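You operate a simulated robot arm through the tools that you are given. There is no shell and no other tool. Be economical: measure what you need, move in short steps, check, and stop when the job is done.

You run a simulated two-armed robot. Do the job below in one go: nothing can be reset, and whatever is moved stays where it is left.

## Task
Brake the trolley, pin the brake, lock the low shelf, raise the rail.
Fine: the red pin goes in the red socket over the brake lever once the brake is on; the low flip shelf stays up.

It is judged by the outcome, as a careful person would: the job done as asked, and still so three seconds after it is handed in. It fails if anything else is knocked over, pushed out of place, dropped, spilled or broken.

## Robot
Two 6-joint arms with fingered hands on one trunk, hanging from a carriage that runs on a gantry, over the field with the corners [-885, -1570], [395, -1555], [369, 745], [-911, 730] (x, y) and turns from -306 to 382 degrees about z. Base frame: it is fixed where the carriage stands at the start and does not move with it; the origin is on the floor, on the carriage's upright axis, x ahead of it, y to its left, z up. Lengths are in mm, angles in degrees, forces in N, time in s.
The left shoulder is at the start at [40, 152, 1512], the right one opposite. With the tool pointing down near the work surface each hand reaches from about 100 to 360 mm from the robot's upright axis, wherever it stands, measured 20 degrees to its own side. Places, roughly: blue catch of the low flip shelf [900, 400, 1300]; brake lever of the cart [1900, -1300, 700]; brake lever of the trolley [700, 200, 900]; flip shelf with the blue catch [1100, 700, 1000]; green catch of the centre flip shelf [1000, 400, 1500]; guard rail of the trolley [600, 700, 500]; handle of the blue-handled green-striped breaker [700, 700, 600]; handle of the red-handled green-striped breaker [700, 500, 600]; handle of white-handled green-striped breaker [2000, -1100, 1100]; handle of yellow-handled green-striped breaker [2000, -900, 1100]; orange stop on the trolley [800, 300, 600]; parts cart [2300, -1100, 600]; red socket over the brake lever [700, 200, 1000]; sign mast of the cart [2300, -800, 1400]; steel trolley [900, 700, 400]; white catch of the folding leaf [2600, -1400, 800]. Payload 4 kg a hand.
Tool frame (each hand has its own): the origin (TCP) lies between the finger pads and is the grasp point; the fingertips stand 30 mm ahead of it; z points along the fingers, y is the line along which they close. Largest opening 104 mm; the body of the gripper starts 35 mm behind the TCP. The gripper is a hand of 5 fingers: y runs from the thumb to the fingers, the wrist lies at [-15, -104, -178] in the tool frame, and closing takes about 1.5 s.
Orientation is that of the tool frame in the base frame, as a unit quaternion [x, y, z, w]. With the fingers straight down and the wrist toward the robot, the tool's x, y and z point along [0, 1, 0], [1, 0, 0] and [0, 0, -1] of the base frame.

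## Interface
- The arms move only by the tool send_rows. It takes "left_commands", "right_commands" or both (then of equal length, played together; a hand with none holds still); each is a list of rows, each a list of 3 entries, a list of its own where there are three numbers: the shift along the base's x, y, z in units of 500 mm (1.0 is 500 mm), then the turn, a rotation vector about the base's x, y, z in units of 120 degrees (1.0 is 120 degrees), then the gripper command, from -1 (fully open) to 1 (shut), values between in proportion. In form: [[[tx, ty, tz], [wx, wy, wz], gripper], ...]. A call has 1 to 10 rows; each row is the pose to reach, as a shift and turn from the pose commanded when the call began. A call with a number of a shift or a turn outside -1 to 1 is refused whole. Rows are played at 5 a second. More than 50 mm and 8.6 degrees between two rows, or a gripper value outside its range, and nothing of the call is played. A pose out of reach is approached as far as the arm can. The call stops where the force on the tool passes 60 N (or 10 N more than at its start, if that is more) or the arm is blocked; 0.2 s more then pass. Each finger travels about 45 mm/s and halts on what it meets, pressing with about 25 N; the grip force reading is that of the motor and also rises with nothing between the fingers. The clock runs only during rows and for 0.2 s after the last one: add rows that repeat a pose to give the fingers time. The reply holds the time, the measured pose of the TCP, the force on the tool along the base axes, the opening and the grip force, in the units named above and with some noise, with the torque about the TCP (base axes, N m) and any sound that the robot's microphone picked up.
- Cameras (640 x 400 px; columns grow to the right, rows downward): "scene" is now at [241.5, 52.7, 1809.9]; the picture's right is [0.50, -0.87, 0.00], its down [-0.67, -0.39, -0.63] and it looks along [0.55, 0.32, -0.77] (base axes); focal length 240 px, centre (320, 200). "left" rides on the left gripper at [-60, -84, -120] in its tool frame; the picture's right is [-0.79, -0.29, 0.54], its down [0.56, -0.71, 0.44] and it looks along [0.26, 0.65, 0.72] (tool axes); focal length 234 px, centre (320, 200). "right" rides on the right gripper at [60, -83, -120] in its tool frame; the picture's right is [-0.79, 0.29, -0.54], its down [-0.56, -0.71, 0.44] and it looks along [-0.26, 0.65, 0.72] (tool axes); focal length 234 px, centre (320, 200). There is no depth. A picture from a camera that has moved, and an enlarged one, comes with that camera's place and axes in the base frame and with its lens. The place of the scene camera against the robot may be out by one fixed shift of up to 25 mm in any direction.
- get_image(camera): a new picture of that camera. It takes no simulated time.
- move_column(by): slides the trunk up (or, below 0, down) by that many mm; the arms and the scene camera ride with it, the base frame stays. It gives what a move gives, with no picture.
- base_move(legs): drives the robot by 1 to 6 legs, each [ahead, left, turn to the left] in mm, mm and degrees, along the robot's own axes; the way and the turn of a leg run together, so that a leg with both is an arc; at most 1500 mm and 180 degrees a leg. The arms and the cameras ride along, it lands a little off, and it stops where it bumps. It keeps to its track: a leg is cut to what the track allows. It gives what a move gives.
- grasp_type(shape, hand): the hand has 5 fingers and takes this shape, open, in about a second: jaw (thumb against the fingers, like two jaws); tri (thumb and two fingers); tip (a fingertip pinch); poke (one finger out to press); point (the index stretched); flat (the hand flat); cup (the hand cupped); fist (a fist). The gripper value then closes the fingers along that shape, each until it touches; the sizes above hold for jaw. It gives what a move gives, with no picture.
- turn_head(pan, tilt): turns the head with the scene camera to pan (to the left, within 86 degrees either way) and tilt (down, from -29 to 69), counted from straight ahead of the robot. It gives what a move gives.
- close_up(camera, box): a new picture of the part [left, top, right, bottom] of that camera's present view, enlarged. It takes no simulated time.
- job_done(): hands the job in; it is judged then, once.

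Go step by step. Nothing tells you exact positions but the pictures and the camera data: compare them with the known pose of the tool, close in by small moves and look again before you grip or let go. The budget is 120 turns and 88 pictures, counting those below and the enlarged ones. Unless the task says otherwise, let go and move clear before handing in, and close with one line.

The tools are called after "Call:" by a JSON object that holds its "name" and its "arguments". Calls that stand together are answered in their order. send_rows: Moves the arms, as the interface text tells. Its arguments: {"type":"object","properties":{"left_commands":{"type":"array"},"right_commands":{"type":"array"}},"required":[]} The other tools are called the same way: move_column (by) slides the trunk up or down; grasp_type (shape, hand) gives the hand a shape; base_move (legs) drives the base; turn_head (pan, tilt) turns the head that bears the scene camera; get_image (camera) takes a picture; close_up (camera, box) takes an enlarged picture of a part of a camera's view; job_done () hands the job in.

At the start:

```text
clock: 0.0
left_position: [301.1, 393.5, 1001.0]
left_tcp_rot: [0.707, 0.707, 0.001, 0.0]
left_force: [0.2, -0.4, -1.0]
left_torque: [0.0, -0.01, 0.02]
left_finger_gap: 103.7
left_grasp_force: 0.0
left_shape: jaw
right_position: [634.5, 56.3, 1574.7]
right_tcp_rot: [0.708, 0.706, 0.0, 0.001]
right_force: [0.5, 0.3, -0.3]
right_torque: [0.04, -0.01, 0.0]
right_finger_gap: 103.6
right_grasp_force: 0.2
right_shape: jaw
trunk travel left (down, up): [-685.0, 115.0]
robot x, y, heading: [-0.4, 2.7, 0.0]
head pan, tilt: [30.1, 50.7]
```

scene: 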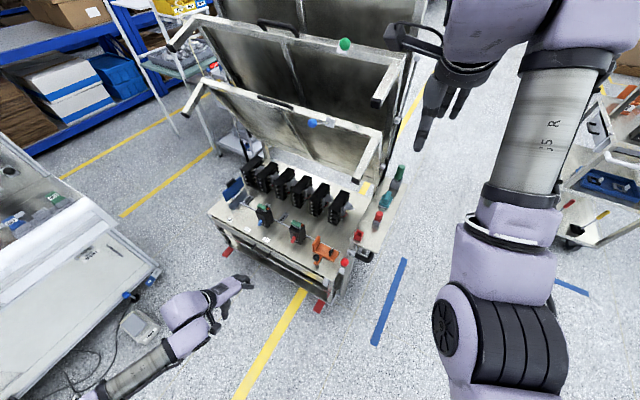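
right: 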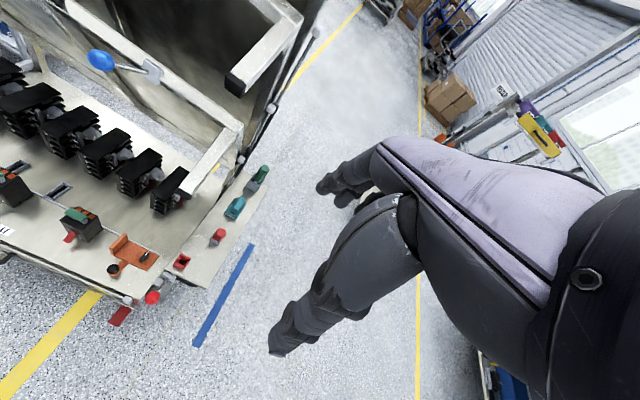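
left: 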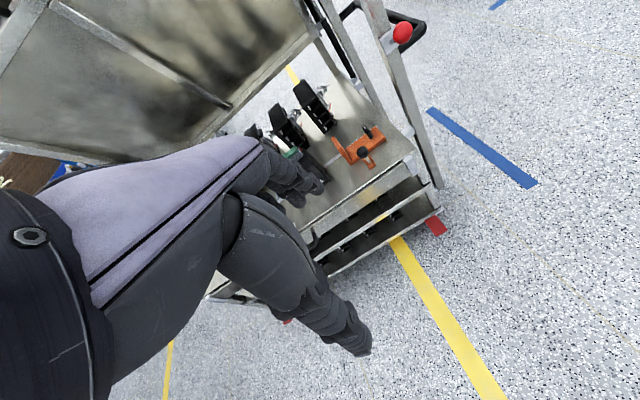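

I see the trolley ahead-left with two flip shelves, breakers, an orange stop and a red knob on the right post. I'll look closer before moving.

Call:
{"name": "close_up", "arguments": {"camera": "scene", "box": [200, 140, 420, 320]}}

Call:
{"name": "close_up", "arguments": {"camera": "left", "box": [230, 0, 470, 260]}}

Call:
{"name": "close_up", "arguments": {"camera": "right", "box": [0, 140, 300, 340]}}

Call:
{"name": "close_up", "arguments": {"camera": "scene", "box": [150, 0, 450, 200]}}

```text
2.22 times, centred on (310, 230) of scene
camera zoom: at [241.5, 52.7, 1809.9], right [0.5, -0.87, 0.0], down [-0.67, -0.39, -0.63], along [0.55, 0.32, -0.77], focal length 532 px, centre (342, 133)
```

zoom: 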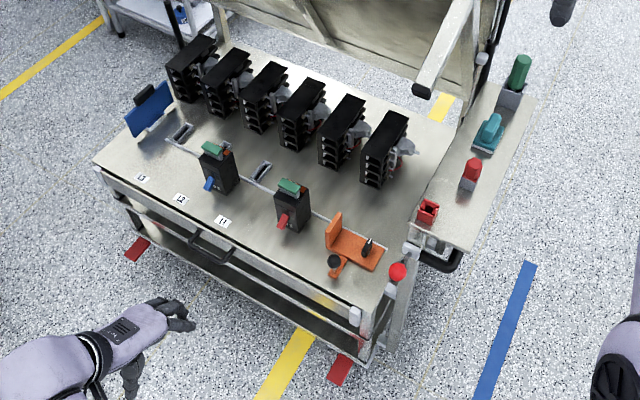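

```text
1.54 times, centred on (350, 130) of left
camera zoom: at [217.2, 333.6, 1118.5], right [-0.29, -0.79, -0.54], down [-0.71, 0.56, -0.44], along [0.65, 0.26, -0.72], focal length 360 px, centre (274, 308)
```

zoom: 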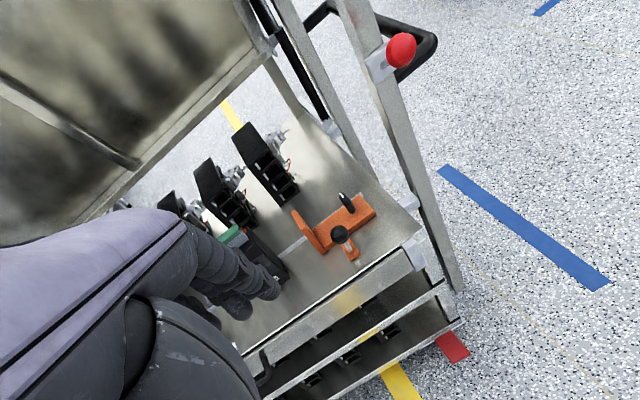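

```text
2.00 times, centred on (150, 240) of right
camera zoom: at [550.9, 118.2, 1693.6], right [0.29, -0.79, 0.54], down [-0.71, -0.56, -0.44], along [0.65, -0.26, -0.72], focal length 468 px, centre (660, 120)
```

zoom: 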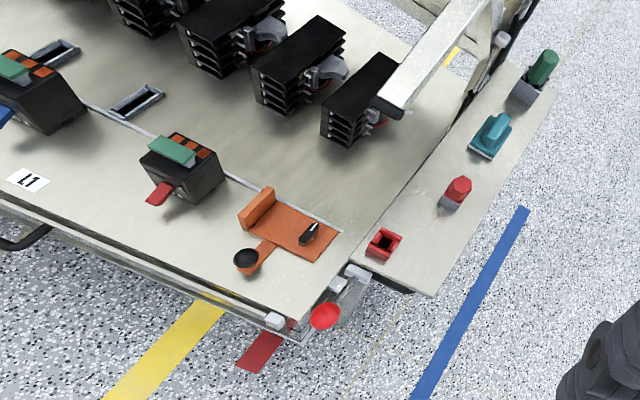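

```text
2.00 times, centred on (300, 100) of scene
camera zoom: at [241.5, 52.7, 1809.9], right [0.5, -0.87, 0.0], down [-0.67, -0.39, -0.63], along [0.55, 0.32, -0.77], focal length 479 px, centre (360, 400)
```

zoom: 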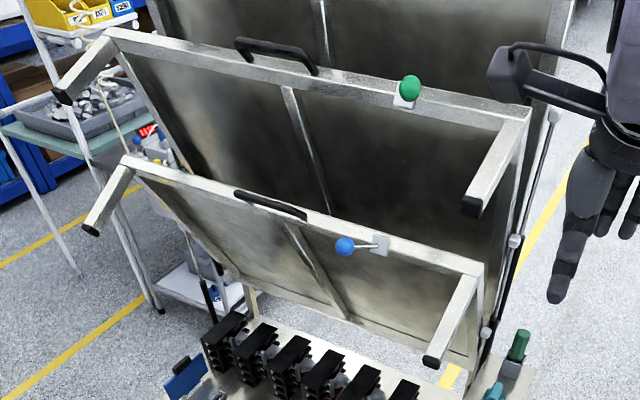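

The brake knob triangulates to about [644,165,873]. I'll zoom on the details of the lever, the pins, the catch and the rail.

Call:
{"name": "close_up", "arguments": {"camera": "scene", "box": [300, 200, 410, 310]}}

Call:
{"name": "close_up", "arguments": {"camera": "left", "box": [350, 0, 460, 80]}}

Call:
{"name": "close_up", "arguments": {"camera": "right", "box": [60, 30, 260, 130]}}

Call:
{"name": "close_up", "arguments": {"camera": "scene", "box": [200, 180, 370, 310]}}

```text
3.64 times, centred on (355, 255) of scene
camera zoom: at [241.5, 52.7, 1809.9], right [0.5, -0.87, 0.0], down [-0.67, -0.39, -0.63], along [0.55, 0.32, -0.77], focal length 871 px, centre (193, 0)
```

zoom: 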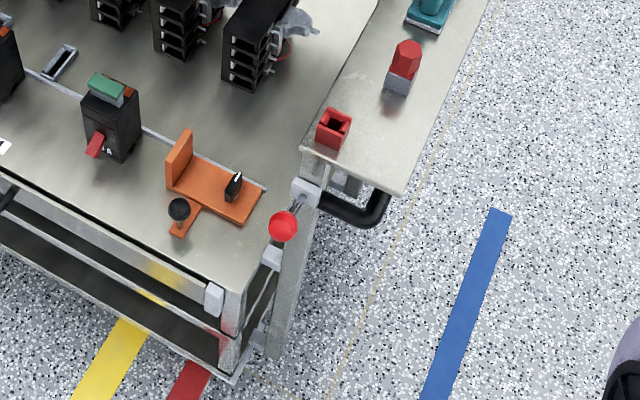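

```text
5.00 times, centred on (405, 40) of left
camera zoom: at [217.2, 333.6, 1118.5], right [-0.29, -0.79, -0.54], down [-0.71, 0.56, -0.44], along [0.65, 0.26, -0.72], focal length 1171 px, centre (-105, 1000)
```

zoom: 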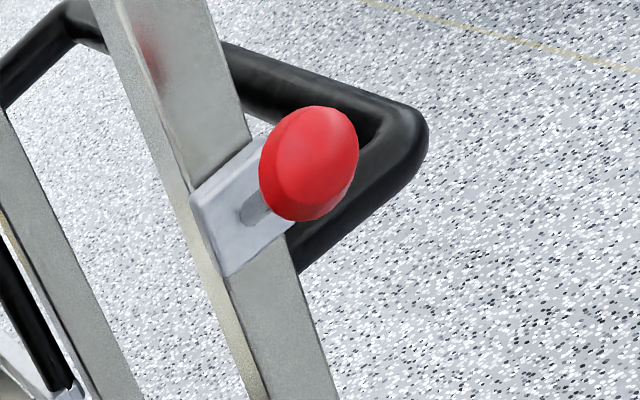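

```text
3.20 times, centred on (160, 80) of right
camera zoom: at [550.9, 118.2, 1693.6], right [0.29, -0.79, 0.54], down [-0.71, -0.56, -0.44], along [0.65, -0.26, -0.72], focal length 749 px, centre (832, 584)
```

zoom: 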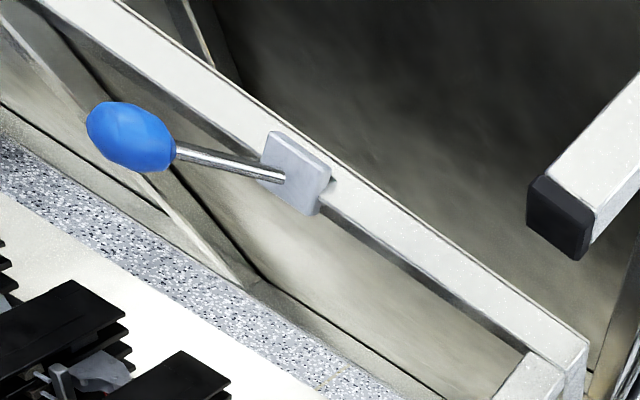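

```text
3.08 times, centred on (285, 245) of scene
camera zoom: at [241.5, 52.7, 1809.9], right [0.5, -0.87, 0.0], down [-0.67, -0.39, -0.63], along [0.55, 0.32, -0.77], focal length 737 px, centre (428, 62)
```

zoom: 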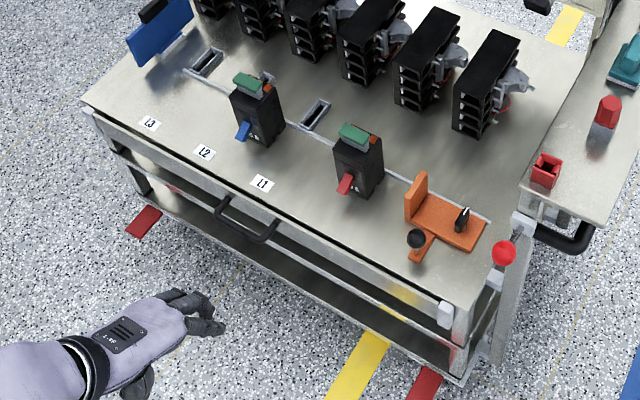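

Trolley front faces the robot at about x≈660. I'll retract the right arm a bit, then lower the trunk to get a frontal view.

Call:
{"name": "send_rows", "arguments": {"right_commands": [[[-0.1, -0.05, -0.02], [0, 0, 0], -1], [[-0.2, -0.1, -0.04], [0, 0, 0], -1], [[-0.3, -0.15, -0.06], [0, 0, 0], -1], [[-0.4, -0.2, -0.08], [0, 0, 0], -1], [[-0.45, -0.25, -0.1], [0, 0, 0], -1]]}}

Call:
{"name": "move_column", "arguments": {"by": -450}}

Call:
{"name": "turn_head", "arguments": {"pan": 40, "tilt": 35}}

Call:
{"name": "get_image", "arguments": {"camera": "scene"}}

Call:
{"name": "get_image", "arguments": {"camera": "right"}}

```text
refused: row 1 steps farther than a row can; nothing moved
```

```text
refused: -450 is not a number from -400 to 400
```

```text
clock: 0.8
left_position: [300.6, 393.0, 1000.7]
left_tcp_rot: [0.707, 0.707, 0.0, 0.0]
left_force: [-0.1, 0.7, -0.2]
left_torque: [0.02, -0.04, -0.02]
left_finger_gap: 103.7
left_grasp_force: 0.1
left_shape: jaw
right_position: [636.2, 57.4, 1573.8]
right_tcp_rot: [0.708, 0.706, 0.0, 0.001]
right_force: [0.0, -0.2, 0.5]
right_torque: [-0.01, 0.0, 0.02]
right_finger_gap: 103.6
right_grasp_force: 0.1
right_shape: jaw
trunk travel left (down, up): [-685.0, 115.0]
robot x, y, heading: [2.4, 0.4, 0.1]
head pan, tilt: [40.0, 35.0]
```

```text
76 pictures are left
camera scene: at [242.9, 71.1, 1832.5], right [0.64, -0.77, 0.0], down [-0.44, -0.37, -0.82], along [0.63, 0.53, -0.57], focal length 240 px, centre (320, 200)
```

scene: 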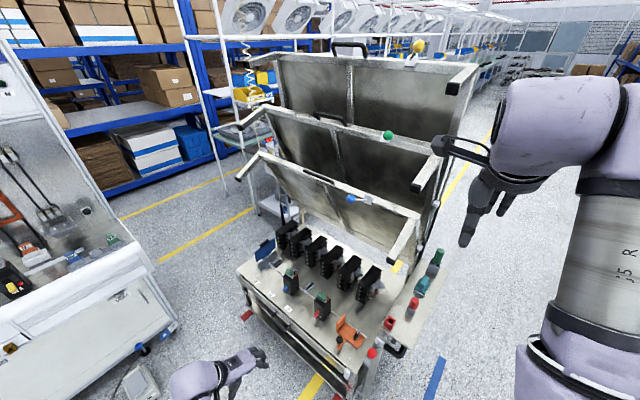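

```text
75 pictures are left
camera right: at [550.9, 118.2, 1693.5], right [0.29, -0.79, 0.54], down [-0.71, -0.56, -0.44], along [0.65, -0.26, -0.72], focal length 234 px, centre (320, 200)
```

right: 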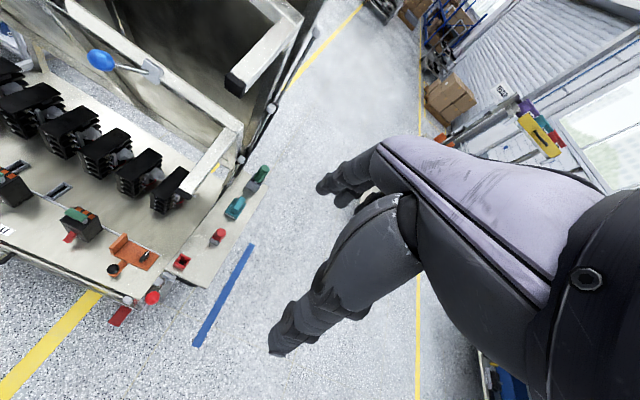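

Call:
{"name": "close_up", "arguments": {"camera": "scene", "box": [320, 30, 460, 220]}}

Call:
{"name": "send_rows", "arguments": {"right_commands": [[[-0.08, -0.04, -0.02], [0, 0, 0], -1], [[-0.16, -0.08, -0.04], [0, 0, 0], -1], [[-0.24, -0.12, -0.06], [0, 0, 0], -1], [[-0.32, -0.16, -0.08], [0, 0, 0], -1], [[-0.4, -0.2, -0.1], [0, 0, 0], -1], [[-0.48, -0.24, -0.12], [0, 0, 0], -1]]}}

Call:
{"name": "move_column", "arguments": {"by": -400}}

Call:
{"name": "get_image", "arguments": {"camera": "scene"}}

Call:
{"name": "get_image", "arguments": {"camera": "right"}}

```text
2.11 times, centred on (390, 125) of scene
camera zoom: at [242.9, 71.1, 1832.5], right [0.64, -0.77, 0.0], down [-0.44, -0.37, -0.82], along [0.63, 0.53, -0.57], focal length 504 px, centre (173, 358)
```

zoom: 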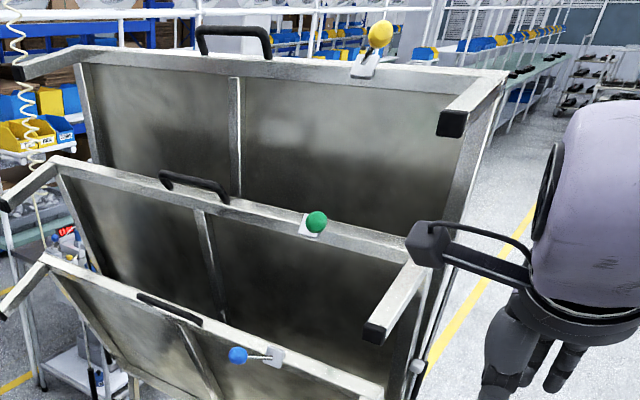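

```text
clock: 2.2
left_position: [302.6, 394.4, 1000.1]
left_tcp_rot: [0.707, 0.707, 0.0, -0.001]
left_force: [0.8, 0.0, -0.1]
left_torque: [0.0, -0.01, -0.02]
left_finger_gap: 103.7
left_grasp_force: 0.0
left_shape: jaw
right_position: [620.0, 38.8, 1554.0]
right_tcp_rot: [0.707, 0.708, 0.0, 0.001]
right_force: [0.0, 0.0, 0.1]
right_torque: [0.05, 0.0, 0.03]
right_finger_gap: 103.6
right_grasp_force: 0.0
right_shape: jaw
right hand out of reach, approached as far as the arm can: row 1, 2, 3, 4, 5, 6
trunk travel left (down, up): [-685.0, 115.0]
robot x, y, heading: [-0.8, -0.8, 0.1]
head pan, tilt: [40.0, 35.0]
```

```text
clock: 6.0
left_position: [302.7, 394.9, 600.2]
left_tcp_rot: [0.707, 0.707, 0.0, 0.0]
left_force: [1.2, -0.2, -0.1]
left_torque: [-0.02, 0.02, 0.0]
left_finger_gap: 103.7
left_grasp_force: 0.0
left_shape: jaw
right_position: [619.5, 39.0, 1154.2]
right_tcp_rot: [0.707, 0.707, 0.0, 0.002]
right_force: [-0.2, 0.4, -0.4]
right_torque: [0.0, 0.01, 0.04]
right_finger_gap: 103.8
right_grasp_force: 0.0
right_shape: jaw
trunk travel left (down, up): [-285.0, 515.0]
robot x, y, heading: [4.4, -1.1, 0.1]
head pan, tilt: [40.0, 35.0]
```

```text
73 pictures are left
camera scene: at [242.9, 71.1, 1432.6], right [0.64, -0.77, 0.0], down [-0.44, -0.37, -0.82], along [0.63, 0.53, -0.57], focal length 240 px, centre (320, 200)
```

scene: 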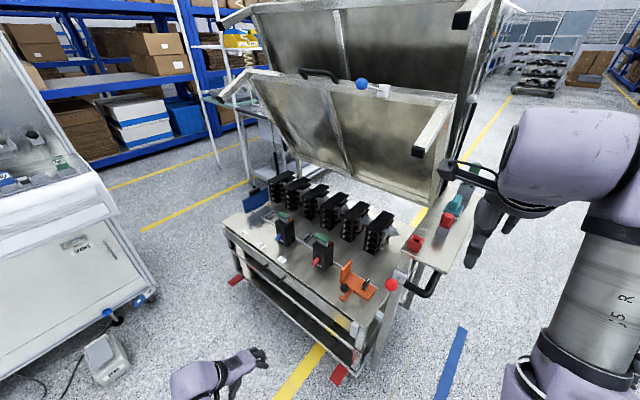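

```text
72 pictures are left
camera right: at [535.3, 100.1, 1273.6], right [0.29, -0.79, 0.54], down [-0.71, -0.56, -0.44], along [0.65, -0.26, -0.72], focal length 234 px, centre (320, 200)
```

right: 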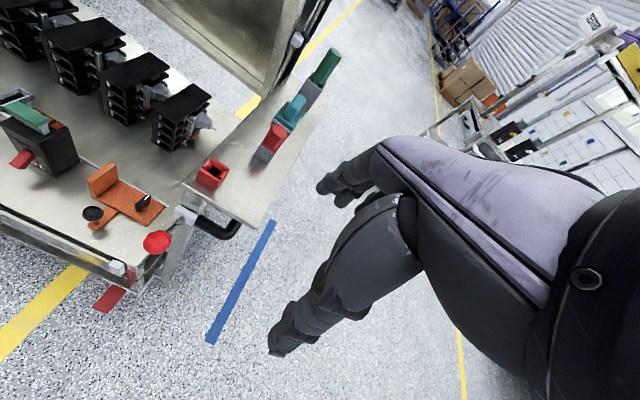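

Knob triangulated consistently: [643,164,879], and the scene camera's reported position is about (+26,+17,0) too far. Zooming on the brake lever, the blue catch and the rail.

Call:
{"name": "close_up", "arguments": {"camera": "right", "box": [90, 130, 290, 290]}}

Call:
{"name": "close_up", "arguments": {"camera": "scene", "box": [340, 200, 480, 400]}}

Call:
{"name": "close_up", "arguments": {"camera": "scene", "box": [210, 210, 390, 380]}}

Call:
{"name": "close_up", "arguments": {"camera": "scene", "box": [290, 50, 470, 180]}}

Call:
{"name": "get_image", "arguments": {"camera": "left"}}

```text
2.50 times, centred on (190, 210) of right
camera zoom: at [535.3, 100.1, 1273.6], right [0.29, -0.79, 0.54], down [-0.71, -0.56, -0.44], along [0.65, -0.26, -0.72], focal length 585 px, centre (645, 175)
```

zoom: 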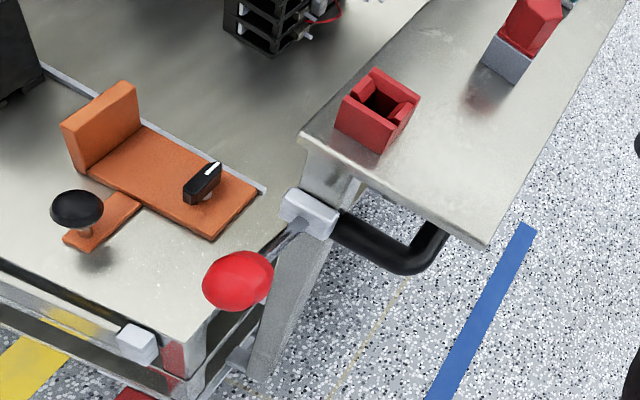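

```text
2.00 times, centred on (410, 300) of scene
camera zoom: at [242.9, 71.1, 1432.6], right [0.64, -0.77, 0.0], down [-0.44, -0.37, -0.82], along [0.63, 0.53, -0.57], focal length 479 px, centre (140, 0)
```

zoom: 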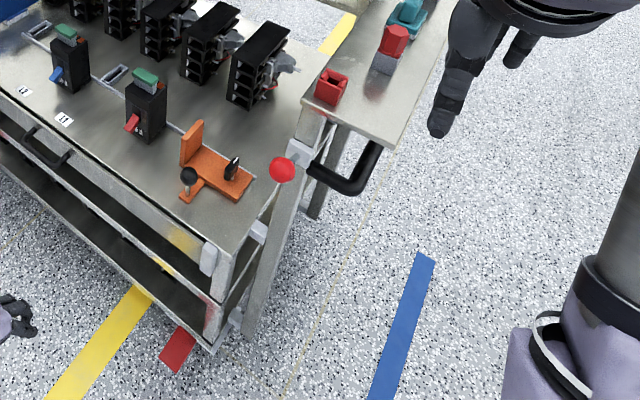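

```text
2.35 times, centred on (300, 295) of scene
camera zoom: at [242.9, 71.1, 1432.6], right [0.64, -0.77, 0.0], down [-0.44, -0.37, -0.82], along [0.63, 0.53, -0.57], focal length 564 px, centre (367, -24)
```

zoom: 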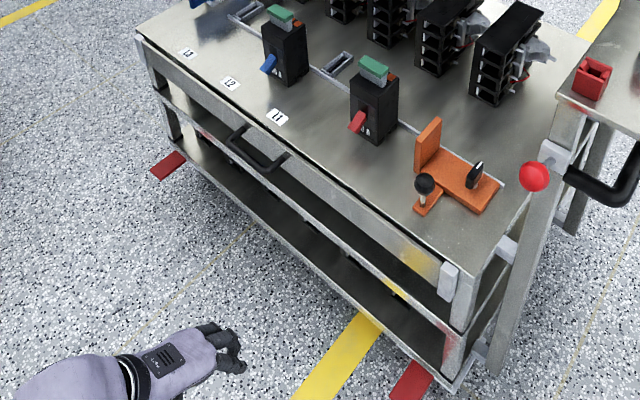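

```text
3.08 times, centred on (380, 115) of scene
camera zoom: at [242.9, 71.1, 1432.6], right [0.64, -0.77, 0.0], down [-0.44, -0.37, -0.82], along [0.63, 0.53, -0.57], focal length 737 px, centre (135, 462)
```

zoom: 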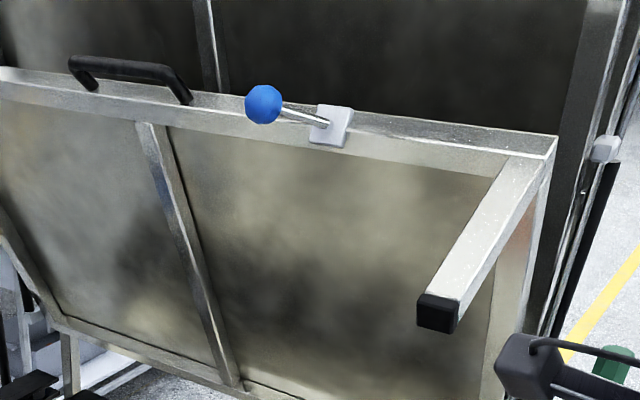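

```text
67 pictures are left
camera left: at [217.3, 333.6, 718.5], right [-0.29, -0.79, -0.54], down [-0.71, 0.56, -0.44], along [0.65, 0.26, -0.72], focal length 234 px, centre (320, 200)
```

left: 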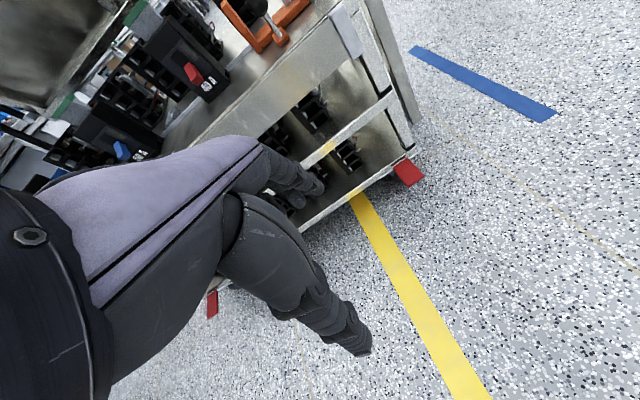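

Call:
{"name": "close_up", "arguments": {"camera": "left", "box": [280, 0, 440, 220]}}

Call:
{"name": "send_rows", "arguments": {"left_commands": [[[-0.02, 0.08, 0.04], [0, 0, 0.0], -1], [[-0.04, 0.16, 0.08], [0, 0, 0.0], -1], [[-0.06, 0.24, 0.12], [0, 0, 0], -1], [[-0.08, 0.32, 0.16], [0, 0, 0], -1], [[-0.08, 0.4, 0.16], [0, 0, 0], -1], [[-0.08, 0.48, 0.16], [0, 0, 0], -1]]}}

Call:
{"name": "get_image", "arguments": {"camera": "left"}}

```text
1.82 times, centred on (360, 110) of left
camera zoom: at [217.3, 333.6, 718.5], right [-0.29, -0.79, -0.54], down [-0.71, 0.56, -0.44], along [0.65, 0.26, -0.72], focal length 426 px, centre (247, 364)
```

zoom: 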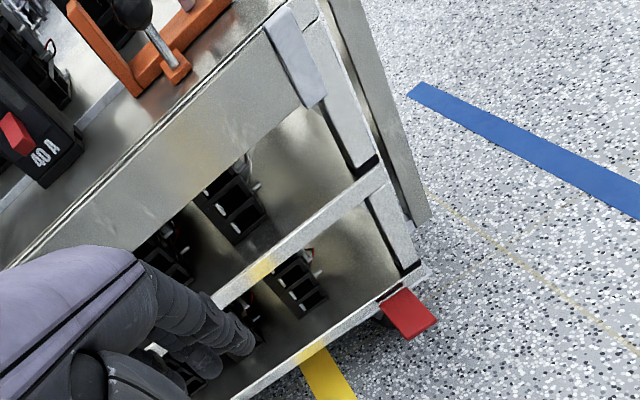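

```text
clock: 7.4
left_position: [275.8, 524.1, 616.6]
left_tcp_rot: [0.706, 0.708, -0.005, -0.01]
left_force: [0.2, -0.4, 0.6]
left_torque: [-0.05, 0.0, -0.02]
left_finger_gap: 103.7
left_grasp_force: 0.1
left_shape: jaw
left hand out of reach, approached as far as the arm can: row 2, 3, 4, 5, 6
right_position: [618.4, 38.5, 1153.1]
right_tcp_rot: [0.708, 0.706, 0.0, 0.002]
right_force: [0.6, 0.0, 1.0]
right_torque: [0.02, -0.03, -0.01]
right_finger_gap: 103.9
right_grasp_force: 0.1
right_shape: jaw
trunk travel left (down, up): [-285.0, 515.0]
robot x, y, heading: [-2.0, 5.0, -0.1]
head pan, tilt: [40.0, 35.0]
```

```text
65 pictures are left
camera left: at [193.3, 463.2, 736.5], right [-0.3, -0.79, -0.54], down [-0.72, 0.56, -0.42], along [0.63, 0.26, -0.73], focal length 234 px, centre (320, 200)
```

left: 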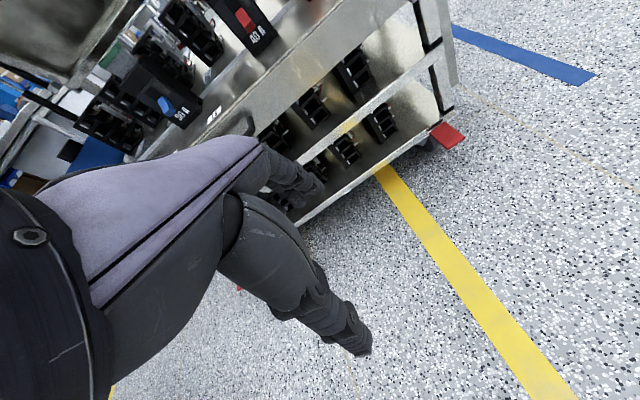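

Brake lever: pivot ≈[710,162,853], knob above it, so "on" should be pressing it down. I'll shift left 126 mm so the right hand is in line, then lower the trunk.

Call:
{"name": "base_move", "arguments": {"legs": [[0, 126, 0]]}}

Call:
{"name": "move_column", "arguments": {"by": -185}}

Call:
{"name": "get_image", "arguments": {"camera": "right"}}

Call:
{"name": "get_image", "arguments": {"camera": "scene"}}

```text
clock: 8.7
left_position: [277.6, 649.0, 616.7]
left_tcp_rot: [0.707, 0.707, -0.005, -0.009]
left_force: [-0.9, -0.1, -0.2]
left_torque: [-0.01, 0.0, -0.02]
left_finger_gap: 104.1
left_grasp_force: 0.1
left_shape: jaw
right_position: [619.7, 163.7, 1154.3]
right_tcp_rot: [0.708, 0.706, -0.001, 0.002]
right_force: [-0.3, 0.4, 0.6]
right_torque: [-0.02, -0.01, -0.01]
right_finger_gap: 103.9
right_grasp_force: 0.1
right_shape: jaw
trunk travel left (down, up): [-285.0, 515.0]
robot x, y, heading: [1.9, 124.9, -0.2]
head pan, tilt: [40.0, 35.0]
```

```text
clock: 10.7
left_position: [276.3, 648.3, 431.7]
left_tcp_rot: [0.707, 0.707, -0.006, -0.009]
left_force: [0.7, -1.0, 0.3]
left_torque: [-0.01, -0.01, 0.0]
left_finger_gap: 103.7
left_grasp_force: 0.0
left_shape: jaw
right_position: [620.3, 163.9, 969.5]
right_tcp_rot: [0.708, 0.706, 0.0, 0.001]
right_force: [0.7, 0.5, -0.2]
right_torque: [0.06, -0.03, 0.03]
right_finger_gap: 103.9
right_grasp_force: 0.0
right_shape: jaw
trunk travel left (down, up): [-100.0, 700.0]
robot x, y, heading: [-0.7, 126.1, -0.3]
head pan, tilt: [40.0, 35.0]
```

```text
64 pictures are left
camera right: at [535.6, 225.0, 1088.6], right [0.28, -0.79, 0.54], down [-0.71, -0.56, -0.44], along [0.65, -0.26, -0.72], focal length 234 px, centre (320, 200)
```

right: 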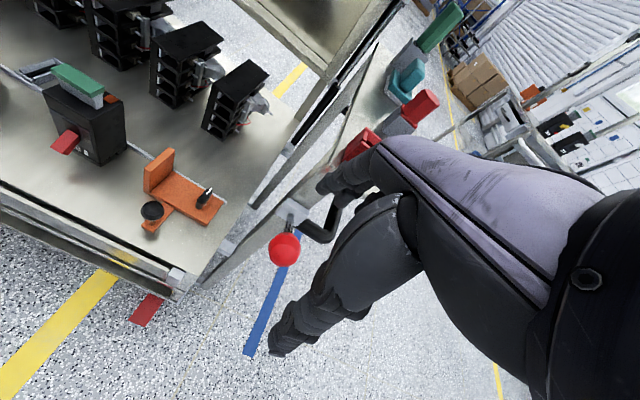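

```text
63 pictures are left
camera scene: at [243.2, 196.7, 1247.6], right [0.64, -0.77, 0.0], down [-0.44, -0.37, -0.82], along [0.63, 0.53, -0.57], focal length 240 px, centre (320, 200)
```

scene: 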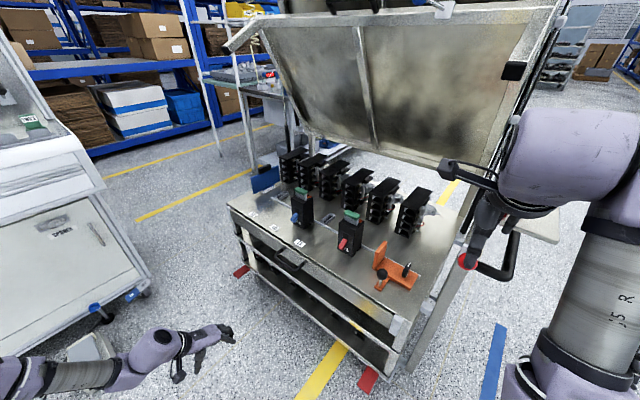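

The knob position is confirmed. I'll close the right hand and move it just above the knob.

Call:
{"name": "send_rows", "arguments": {"right_commands": [[[0, 0, 0], [0, 0, 0], 1], [[0, 0, 0], [0, 0, 0], 1], [[0, 0, 0], [0, 0, 0], 1], [[0, 0, 0], [0, 0, 0], 1], [[0, 0, 0], [0, 0, 0], 1], [[0, 0, 0], [0, 0, 0], 1], [[0, 0, 0], [0, 0, 0], 1], [[0.044, 0, 0], [0, 0, 0], 1], [[0.044, 0, -0.03], [0, 0, 0], 1], [[0.044, 0, -0.06], [0, 0, 0], 1]]}}

Call:
{"name": "get_image", "arguments": {"camera": "right"}}

```text
clock: 12.9
left_position: [276.1, 649.8, 432.3]
left_tcp_rot: [0.707, 0.707, -0.005, -0.01]
left_force: [0.1, -0.7, -0.2]
left_torque: [-0.01, 0.03, 0.0]
left_finger_gap: 103.6
left_grasp_force: 0.1
left_shape: jaw
right_position: [642.7, 164.5, 938.9]
right_tcp_rot: [0.708, 0.706, 0.001, 0.001]
right_force: [0.3, 0.4, 0.8]
right_torque: [0.0, 0.0, 0.01]
right_finger_gap: 0.1
right_grasp_force: 25.6
right_shape: jaw
trunk travel left (down, up): [-100.0, 700.0]
robot x, y, heading: [-1.0, 127.5, -0.1]
head pan, tilt: [40.0, 35.0]
```

```text
62 pictures are left
camera right: at [558.6, 225.6, 1058.4], right [0.29, -0.79, 0.54], down [-0.71, -0.56, -0.44], along [0.65, -0.26, -0.72], focal length 234 px, centre (320, 200)
```

right: 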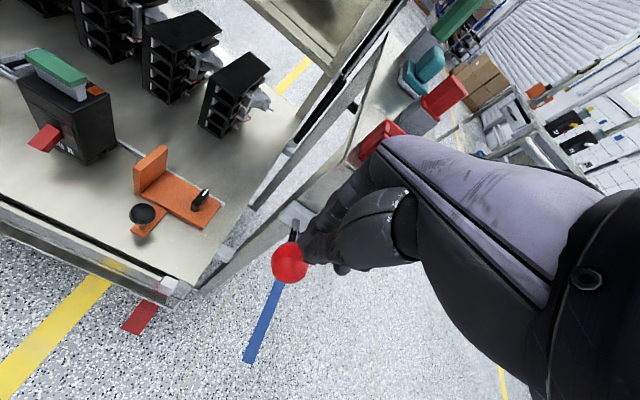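

Fingertips are just above the knob; pressing down gently.

Call:
{"name": "send_rows", "arguments": {"right_commands": [[[0, 0.01, -0.02], [0, 0, 0], 1], [[0, 0.01, -0.04], [0, 0, 0], 1], [[0, 0.01, -0.06], [0, 0, 0], 1], [[0, 0.01, -0.08], [0, 0, 0], 1], [[0, 0.01, -0.1], [0, 0, 0], 1], [[0, 0.01, -0.12], [0, 0, 0], 1], [[0, 0.01, -0.14], [0, 0, 0], 1]]}}

Call:
{"name": "get_image", "arguments": {"camera": "right"}}

```text
clock: 14.5
left_position: [276.0, 648.0, 431.3]
left_tcp_rot: [0.707, 0.707, -0.005, -0.01]
left_force: [0.7, 0.4, -0.1]
left_torque: [-0.01, -0.01, 0.0]
left_finger_gap: 103.7
left_grasp_force: 0.1
left_shape: jaw
right_position: [655.3, 164.9, 872.0]
right_tcp_rot: [0.709, 0.705, 0.0, -0.001]
right_force: [0.0, -0.4, 0.4]
right_torque: [-0.01, -0.04, -0.01]
right_finger_gap: 0.0
right_grasp_force: 25.5
right_shape: jaw
right hand out of reach, approached as far as the arm can: row 3, 4, 5, 6, 7
trunk travel left (down, up): [-100.0, 700.0]
robot x, y, heading: [-0.0, 127.1, -0.2]
head pan, tilt: [40.0, 35.0]
```

```text
61 pictures are left
camera right: at [571.0, 226.1, 991.8], right [0.28, -0.79, 0.54], down [-0.71, -0.55, -0.44], along [0.64, -0.26, -0.72], focal length 234 px, centre (320, 200)
```

right: 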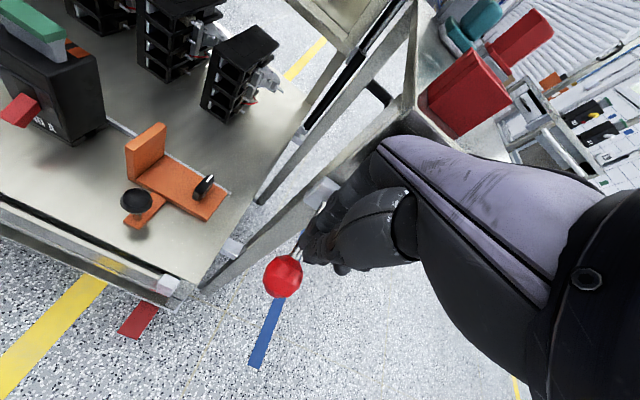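

The lever has moved down to roughly horizontal-below, but the arm ran out of reach. I'll raise the hand, lower the trunk, and push again to find the end stop.

Call:
{"name": "send_rows", "arguments": {"right_commands": [[[-0.02, 0, 0.06], [0, 0, 0], 1], [[-0.02, 0, 0.12], [0, 0, 0], 1], [[-0.02, 0, 0.18], [0, 0, 0], 1]]}}

Call:
{"name": "move_column", "arguments": {"by": -80}}

Call:
{"name": "get_image", "arguments": {"camera": "right"}}

```text
clock: 15.3
left_position: [276.7, 648.7, 431.9]
left_tcp_rot: [0.707, 0.707, -0.005, -0.01]
left_force: [0.1, 0.3, -0.2]
left_torque: [0.0, 0.03, 0.03]
left_finger_gap: 103.8
left_grasp_force: 0.0
left_shape: jaw
right_position: [645.0, 164.4, 962.1]
right_tcp_rot: [0.708, 0.706, 0.0, 0.001]
right_force: [0.5, 0.7, 0.3]
right_torque: [0.0, -0.02, 0.03]
right_finger_gap: 0.0
right_grasp_force: 24.6
right_shape: jaw
trunk travel left (down, up): [-100.0, 700.0]
robot x, y, heading: [-2.6, 126.0, -0.0]
head pan, tilt: [40.0, 35.0]
```

```text
clock: 16.5
left_position: [277.5, 648.8, 351.7]
left_tcp_rot: [0.707, 0.707, -0.005, -0.01]
left_force: [0.3, -0.2, 0.4]
left_torque: [0.01, 0.01, 0.02]
left_finger_gap: 103.9
left_grasp_force: 0.0
left_shape: jaw
right_position: [644.9, 163.9, 882.5]
right_tcp_rot: [0.708, 0.706, 0.0, 0.001]
right_force: [0.0, -0.2, 0.0]
right_torque: [0.02, 0.0, 0.01]
right_finger_gap: 0.0
right_grasp_force: 25.0
right_shape: jaw
trunk travel left (down, up): [-20.0, 780.0]
robot x, y, heading: [2.6, 125.0, -0.1]
head pan, tilt: [40.0, 35.0]
```

```text
60 pictures are left
camera right: at [560.1, 226.3, 1002.5], right [0.28, -0.79, 0.54], down [-0.71, -0.56, -0.44], along [0.65, -0.26, -0.72], focal length 234 px, centre (320, 200)
```

right: 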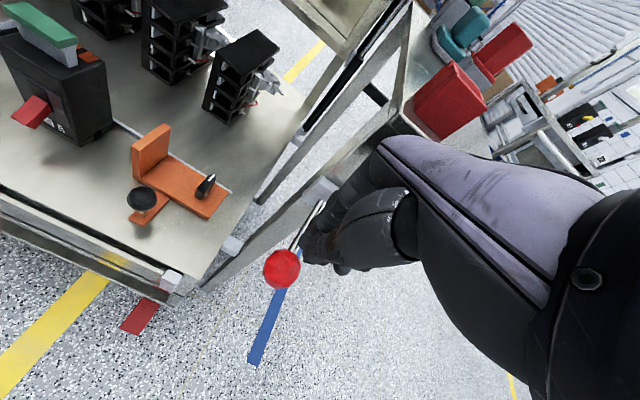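

Call:
{"name": "send_rows", "arguments": {"right_commands": [[[0, 0.0, -0.02], [0, 0, 0], 1], [[0, 0.0, -0.036], [0, 0, 0], 1], [[0, 0.0, -0.052], [0, 0, 0], 1], [[0.004, 0.0, -0.068], [0, 0, 0], 1], [[0.008, 0.0, -0.084], [0, 0, 0], 1], [[0.012, 0.0, -0.1], [0, 0, 0], 1], [[0.016, 0.0, -0.116], [0, 0, 0], 1]]}}

Call:
{"name": "get_image", "arguments": {"camera": "right"}}

```text
clock: 17.9
left_position: [276.8, 649.1, 351.5]
left_tcp_rot: [0.707, 0.707, -0.003, -0.009]
left_force: [0.3, 0.3, -1.2]
left_torque: [-0.01, 0.0, 0.0]
left_finger_gap: 103.9
left_grasp_force: 0.1
left_shape: jaw
right_position: [649.1, 167.3, 850.3]
right_tcp_rot: [0.706, 0.708, 0.014, 0.01]
right_force: [-3.6, -2.2, 23.3]
right_torque: [-0.12, 0.24, -0.01]
right_finger_gap: 0.0
right_grasp_force: 25.1
right_shape: jaw
trunk travel left (down, up): [-20.0, 780.0]
robot x, y, heading: [1.8, 128.3, -0.1]
head pan, tilt: [40.0, 35.0]
stopped in row 6 (right hand): the force on the tool passed its limit at 67 N (the readings are from after the stop); the commanded pose is now the measured one
```

```text
59 pictures are left
camera right: at [561.6, 226.2, 967.1], right [0.27, -0.79, 0.55], down [-0.69, -0.56, -0.46], along [0.67, -0.25, -0.7], focal length 234 px, centre (320, 200)
```

right: 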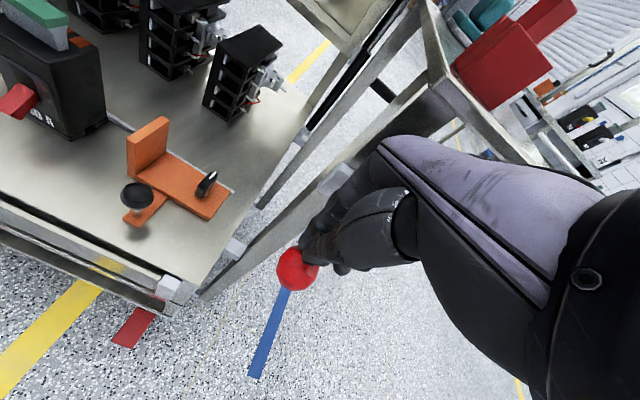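

The lever met its end stop at 67 N. I'll lift clear, raise the trunk and look.

Call:
{"name": "send_rows", "arguments": {"right_commands": [[[-0.01, 0, 0.06], [0, 0, 0], 1], [[-0.015, 0, 0.12], [0, 0, 0], 1], [[-0.015, 0, 0.18], [0, 0, 0], 1]]}}

Call:
{"name": "move_column", "arguments": {"by": 300}}

Call:
{"name": "turn_head", "arguments": {"pan": 5, "tilt": 45}}

Call:
{"name": "get_image", "arguments": {"camera": "right"}}

Call:
{"name": "get_image", "arguments": {"camera": "scene"}}

```text
clock: 18.7
left_position: [275.3, 650.0, 351.7]
left_tcp_rot: [0.707, 0.707, -0.005, -0.01]
left_force: [-0.2, 0.3, 0.1]
left_torque: [-0.02, -0.03, -0.01]
left_finger_gap: 104.0
left_grasp_force: 0.0
left_shape: jaw
right_position: [628.5, 172.7, 927.7]
right_tcp_rot: [0.709, 0.705, 0.009, 0.009]
right_force: [-0.8, -0.5, 0.1]
right_torque: [-0.02, -0.03, -0.02]
right_finger_gap: 0.0
right_grasp_force: 24.9
right_shape: jaw
right hand out of reach, approached as far as the arm can: row 3
trunk travel left (down, up): [-20.0, 780.0]
robot x, y, heading: [1.0, 125.9, -0.1]
head pan, tilt: [40.0, 35.0]
```

```text
clock: 21.7
left_position: [276.0, 649.3, 650.5]
left_tcp_rot: [0.707, 0.707, -0.004, -0.01]
left_force: [0.2, 0.7, -0.4]
left_torque: [-0.01, -0.02, 0.01]
left_finger_gap: 103.6
left_grasp_force: 0.0
left_shape: jaw
right_position: [629.8, 170.8, 1227.8]
right_tcp_rot: [0.708, 0.706, 0.009, 0.01]
right_force: [-0.1, 0.5, -0.4]
right_torque: [-0.03, -0.04, 0.03]
right_finger_gap: 0.0
right_grasp_force: 24.7
right_shape: jaw
trunk travel left (down, up): [-320.0, 480.0]
robot x, y, heading: [-0.4, 124.6, -0.3]
head pan, tilt: [40.0, 35.0]
```

```text
clock: 22.7
left_position: [276.5, 648.3, 652.8]
left_tcp_rot: [0.707, 0.707, -0.005, -0.01]
left_force: [-0.7, -0.1, -0.9]
left_torque: [0.01, -0.03, 0.0]
left_finger_gap: 103.7
left_grasp_force: 0.1
left_shape: jaw
right_position: [629.1, 170.1, 1227.6]
right_tcp_rot: [0.709, 0.705, 0.009, 0.01]
right_force: [0.3, -0.3, 0.2]
right_torque: [-0.02, -0.02, -0.02]
right_finger_gap: 0.0
right_grasp_force: 24.6
right_shape: jaw
trunk travel left (down, up): [-320.0, 480.0]
robot x, y, heading: [0.3, 124.0, -0.3]
head pan, tilt: [5.0, 45.0]
```

```text
58 pictures are left
camera right: at [541.9, 232.2, 1345.0], right [0.27, -0.79, 0.55], down [-0.7, -0.56, -0.46], along [0.67, -0.26, -0.7], focal length 234 px, centre (320, 200)
```

right: 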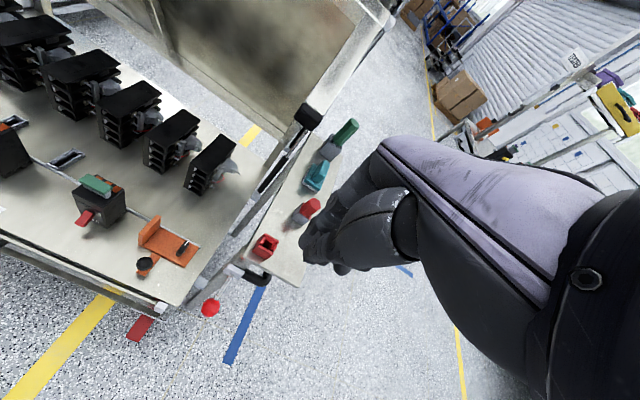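

```text
57 pictures are left
camera scene: at [256.2, 147.1, 1452.7], right [0.09, -1.0, 0.0], down [-0.7, -0.06, -0.71], along [0.7, 0.06, -0.71], focal length 240 px, centre (320, 200)
```

scene: 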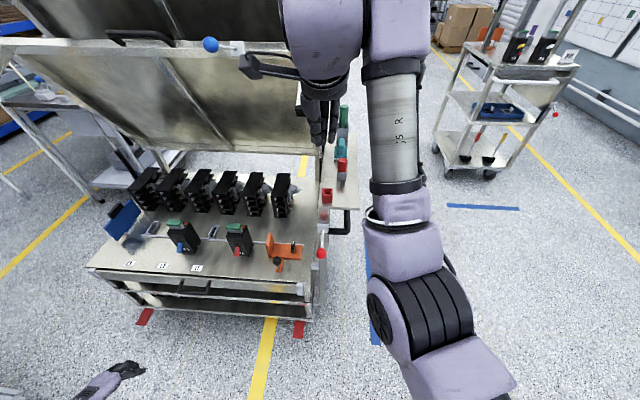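

Brake knob is now at z≈810, its fully-down stop. Next the pin at ≈[849,115,985]: I'll tuck the left arm, half-open the right hand and drive to above the pin.

Call:
{"name": "send_rows", "arguments": {"left_commands": [[[-0.06, -0.06, 0], [0, 0, 0], -1], [[-0.12, -0.12, 0], [0, 0, 0], -1], [[-0.18, -0.18, 0], [0, 0, 0], -1], [[-0.2, -0.22, 0], [0, 0, 0], -1], [[-0.2, -0.22, 0], [0, 0, 0], -1]], "right_commands": [[[0, 0, 0], [0, 0, 0], -0.35], [[0, 0, 0], [0, 0, 0], -0.35], [[0, 0, 0], [0, 0, 0], -0.35], [[0, 0, 0], [0, 0, 0], -0.35], [[0, 0, 0], [0, 0, 0], -0.35]]}}

Call:
{"name": "base_move", "arguments": {"legs": [[0, -55, 0], [215, 0, 0]]}}

Call:
{"name": "get_image", "arguments": {"camera": "right"}}

Call:
{"name": "get_image", "arguments": {"camera": "scene"}}

```text
clock: 23.9
left_position: [182.8, 535.8, 646.5]
left_tcp_rot: [0.707, 0.707, -0.005, -0.01]
left_force: [0.1, -0.6, -0.1]
left_torque: [0.02, 0.01, 0.02]
left_finger_gap: 103.7
left_grasp_force: 0.1
left_shape: jaw
left hand out of reach, approached as far as the arm can: row 1, 2, 3, 4, 5
right_position: [629.8, 171.2, 1227.3]
right_tcp_rot: [0.709, 0.706, 0.01, 0.01]
right_force: [0.7, 0.7, -0.6]
right_torque: [-0.02, -0.01, -0.02]
right_finger_gap: 70.1
right_grasp_force: 0.1
right_shape: jaw
trunk travel left (down, up): [-320.0, 480.0]
robot x, y, heading: [-2.5, 124.8, -0.1]
head pan, tilt: [5.0, 45.0]
```

```text
clock: 26.1
left_position: [395.9, 478.5, 646.6]
left_tcp_rot: [0.707, 0.707, -0.005, -0.009]
left_force: [-0.1, 0.6, 0.0]
left_torque: [0.02, 0.01, 0.03]
left_finger_gap: 103.5
left_grasp_force: 0.1
left_shape: jaw
right_position: [840.8, 112.4, 1228.0]
right_tcp_rot: [0.709, 0.705, 0.01, 0.01]
right_force: [-0.6, 0.1, 0.5]
right_torque: [-0.02, 0.02, -0.04]
right_finger_gap: 70.2
right_grasp_force: 0.1
right_shape: jaw
trunk travel left (down, up): [-320.0, 480.0]
robot x, y, heading: [211.7, 64.7, -0.2]
head pan, tilt: [5.0, 45.0]
```

```text
56 pictures are left
camera right: at [753.9, 174.2, 1345.3], right [0.27, -0.79, 0.55], down [-0.7, -0.55, -0.46], along [0.67, -0.26, -0.7], focal length 234 px, centre (320, 200)
```

right: 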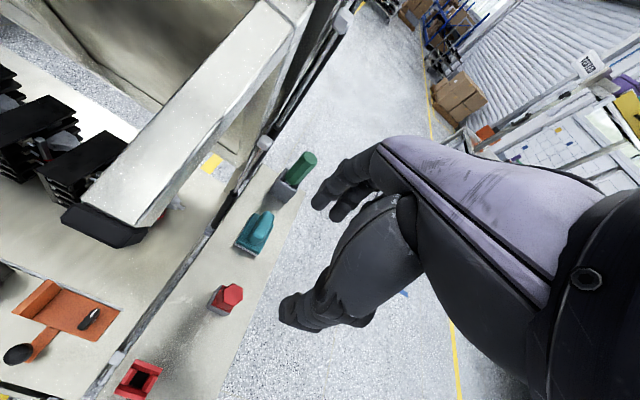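

```text
55 pictures are left
camera scene: at [467.9, 89.6, 1452.9], right [0.08, -1.0, 0.0], down [-0.7, -0.06, -0.71], along [0.7, 0.06, -0.71], focal length 240 px, centre (320, 200)
```

scene: 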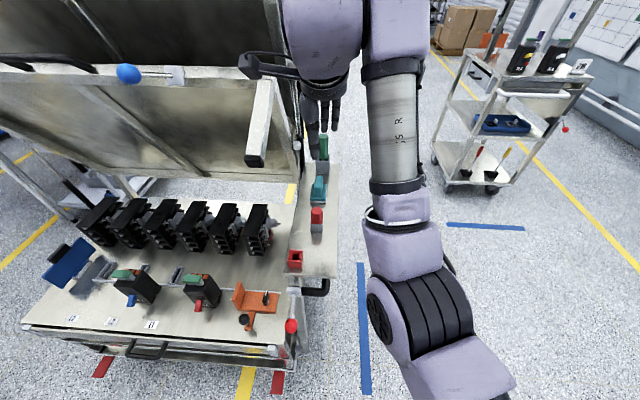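

Pin head fixed at [848,114,988]. Lowering to just above it.

Call:
{"name": "move_column", "arguments": {"by": -190}}

Call:
{"name": "send_rows", "arguments": {"right_commands": [[[0.014, 0.004, 0], [0, 0, 0], -0.35], [[0.014, 0.004, 0], [0, 0, 0], -0.35]]}}

Call:
{"name": "get_image", "arguments": {"camera": "right"}}

Call:
{"name": "close_up", "arguments": {"camera": "scene", "box": [220, 80, 420, 360]}}

```text
clock: 28.2
left_position: [395.2, 478.1, 455.2]
left_tcp_rot: [0.707, 0.707, -0.005, -0.009]
left_force: [0.0, 0.2, -0.8]
left_torque: [-0.01, -0.01, -0.02]
left_finger_gap: 104.1
left_grasp_force: 0.0
left_shape: jaw
right_position: [840.9, 113.0, 1036.7]
right_tcp_rot: [0.71, 0.704, 0.01, 0.011]
right_force: [-0.6, -0.7, 0.0]
right_torque: [0.0, 0.02, 0.01]
right_finger_gap: 70.4
right_grasp_force: 0.0
right_shape: jaw
trunk travel left (down, up): [-130.0, 670.0]
robot x, y, heading: [209.0, 71.0, -0.1]
head pan, tilt: [5.0, 45.0]
```

```text
clock: 28.8
left_position: [394.6, 478.4, 455.2]
left_tcp_rot: [0.707, 0.707, -0.005, -0.01]
left_force: [0.2, 0.6, -0.4]
left_torque: [-0.01, -0.04, 0.03]
left_finger_gap: 103.7
left_grasp_force: 0.0
left_shape: jaw
right_position: [847.0, 115.2, 1036.6]
right_tcp_rot: [0.711, 0.703, 0.01, 0.014]
right_force: [0.4, 0.9, -0.9]
right_torque: [-0.01, -0.03, 0.01]
right_finger_gap: 70.2
right_grasp_force: 0.1
right_shape: jaw
trunk travel left (down, up): [-130.0, 670.0]
robot x, y, heading: [213.3, 71.4, -0.1]
head pan, tilt: [5.0, 45.0]
```

```text
54 pictures are left
camera right: at [759.4, 177.6, 1153.5], right [0.26, -0.79, 0.56], down [-0.7, -0.55, -0.46], along [0.67, -0.27, -0.7], focal length 234 px, centre (320, 200)
```

right: 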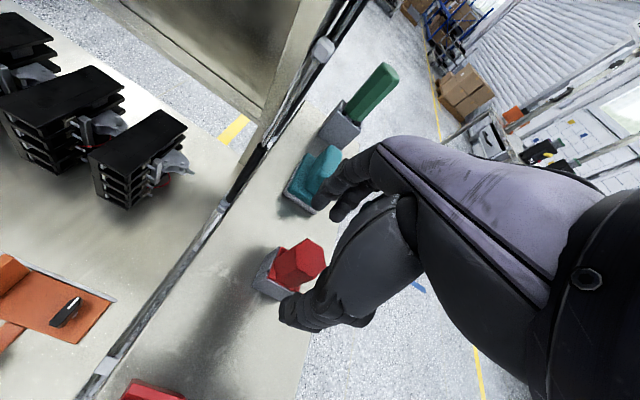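

```text
1.43 times, centred on (320, 220) of scene
camera zoom: at [467.4, 89.5, 1262.7], right [0.08, -1.0, 0.0], down [-0.7, -0.06, -0.71], along [0.7, 0.06, -0.71], focal length 342 px, centre (320, 171)
```

zoom: 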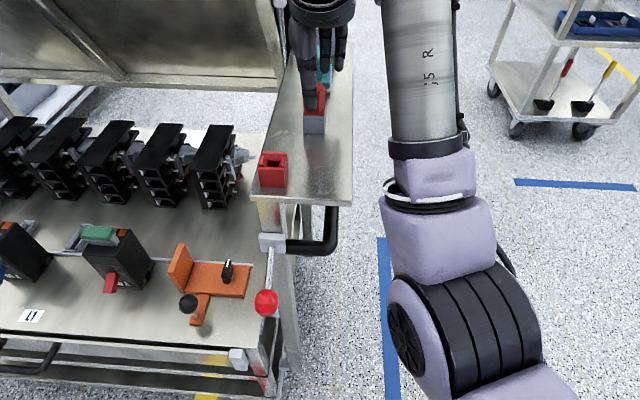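

Aligned within a few mm; lowering so the fingers straddle the pin head.

Call:
{"name": "send_rows", "arguments": {"right_commands": [[[0.006, -0.008, 0], [0, 0, 0], -0.35], [[0.006, -0.008, 0], [0, 0, 0], -0.35]]}}

Call:
{"name": "move_column", "arguments": {"by": -40}}

Call:
{"name": "get_image", "arguments": {"camera": "right"}}

Call:
{"name": "close_up", "arguments": {"camera": "scene", "box": [250, 80, 350, 180]}}

```text
clock: 29.4
left_position: [393.7, 477.8, 455.6]
left_tcp_rot: [0.707, 0.707, -0.005, -0.01]
left_force: [-0.5, -0.6, 0.1]
left_torque: [-0.04, 0.01, 0.0]
left_finger_gap: 104.0
left_grasp_force: 0.1
left_shape: jaw
right_position: [847.8, 112.1, 1034.9]
right_tcp_rot: [0.71, 0.704, 0.01, 0.014]
right_force: [0.7, 0.1, -0.6]
right_torque: [-0.02, 0.02, -0.04]
right_finger_gap: 70.1
right_grasp_force: 0.0
right_shape: jaw
right hand out of reach, approached as far as the arm can: row 1, 2
trunk travel left (down, up): [-130.0, 670.0]
robot x, y, heading: [212.6, 66.8, -0.2]
head pan, tilt: [5.0, 45.0]
```

```text
clock: 30.2
left_position: [394.0, 479.0, 416.9]
left_tcp_rot: [0.708, 0.706, -0.005, -0.01]
left_force: [-0.6, 0.0, 0.2]
left_torque: [0.02, 0.01, 0.02]
left_finger_gap: 103.6
left_grasp_force: 0.0
left_shape: jaw
right_position: [847.2, 111.8, 995.6]
right_tcp_rot: [0.711, 0.703, 0.009, 0.013]
right_force: [1.0, 0.3, -0.3]
right_torque: [0.01, 0.01, -0.04]
right_finger_gap: 69.9
right_grasp_force: 0.1
right_shape: jaw
trunk travel left (down, up): [-90.0, 710.0]
robot x, y, heading: [211.1, 66.4, -0.3]
head pan, tilt: [5.0, 45.0]
```

```text
52 pictures are left
camera right: at [759.9, 174.3, 1111.9], right [0.26, -0.79, 0.56], down [-0.7, -0.55, -0.46], along [0.67, -0.27, -0.7], focal length 234 px, centre (320, 200)
```

right: 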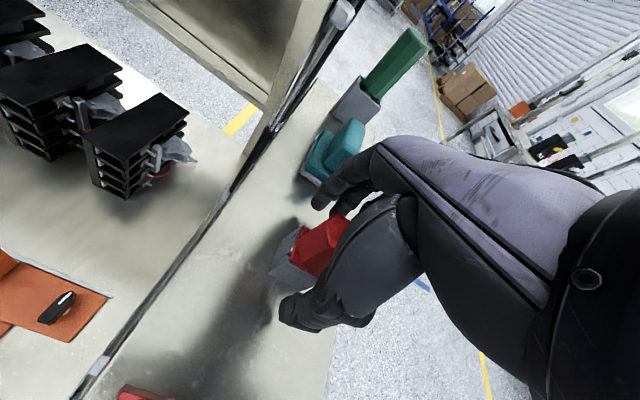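

```text
4.00 times, centred on (300, 130) of scene
camera zoom: at [467.6, 89.6, 1222.8], right [0.08, -1.0, 0.0], down [-0.7, -0.06, -0.71], along [0.7, 0.06, -0.71], focal length 958 px, centre (400, 480)
```

zoom: 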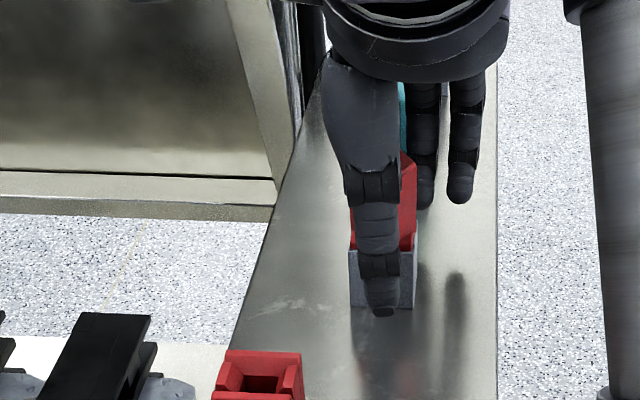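

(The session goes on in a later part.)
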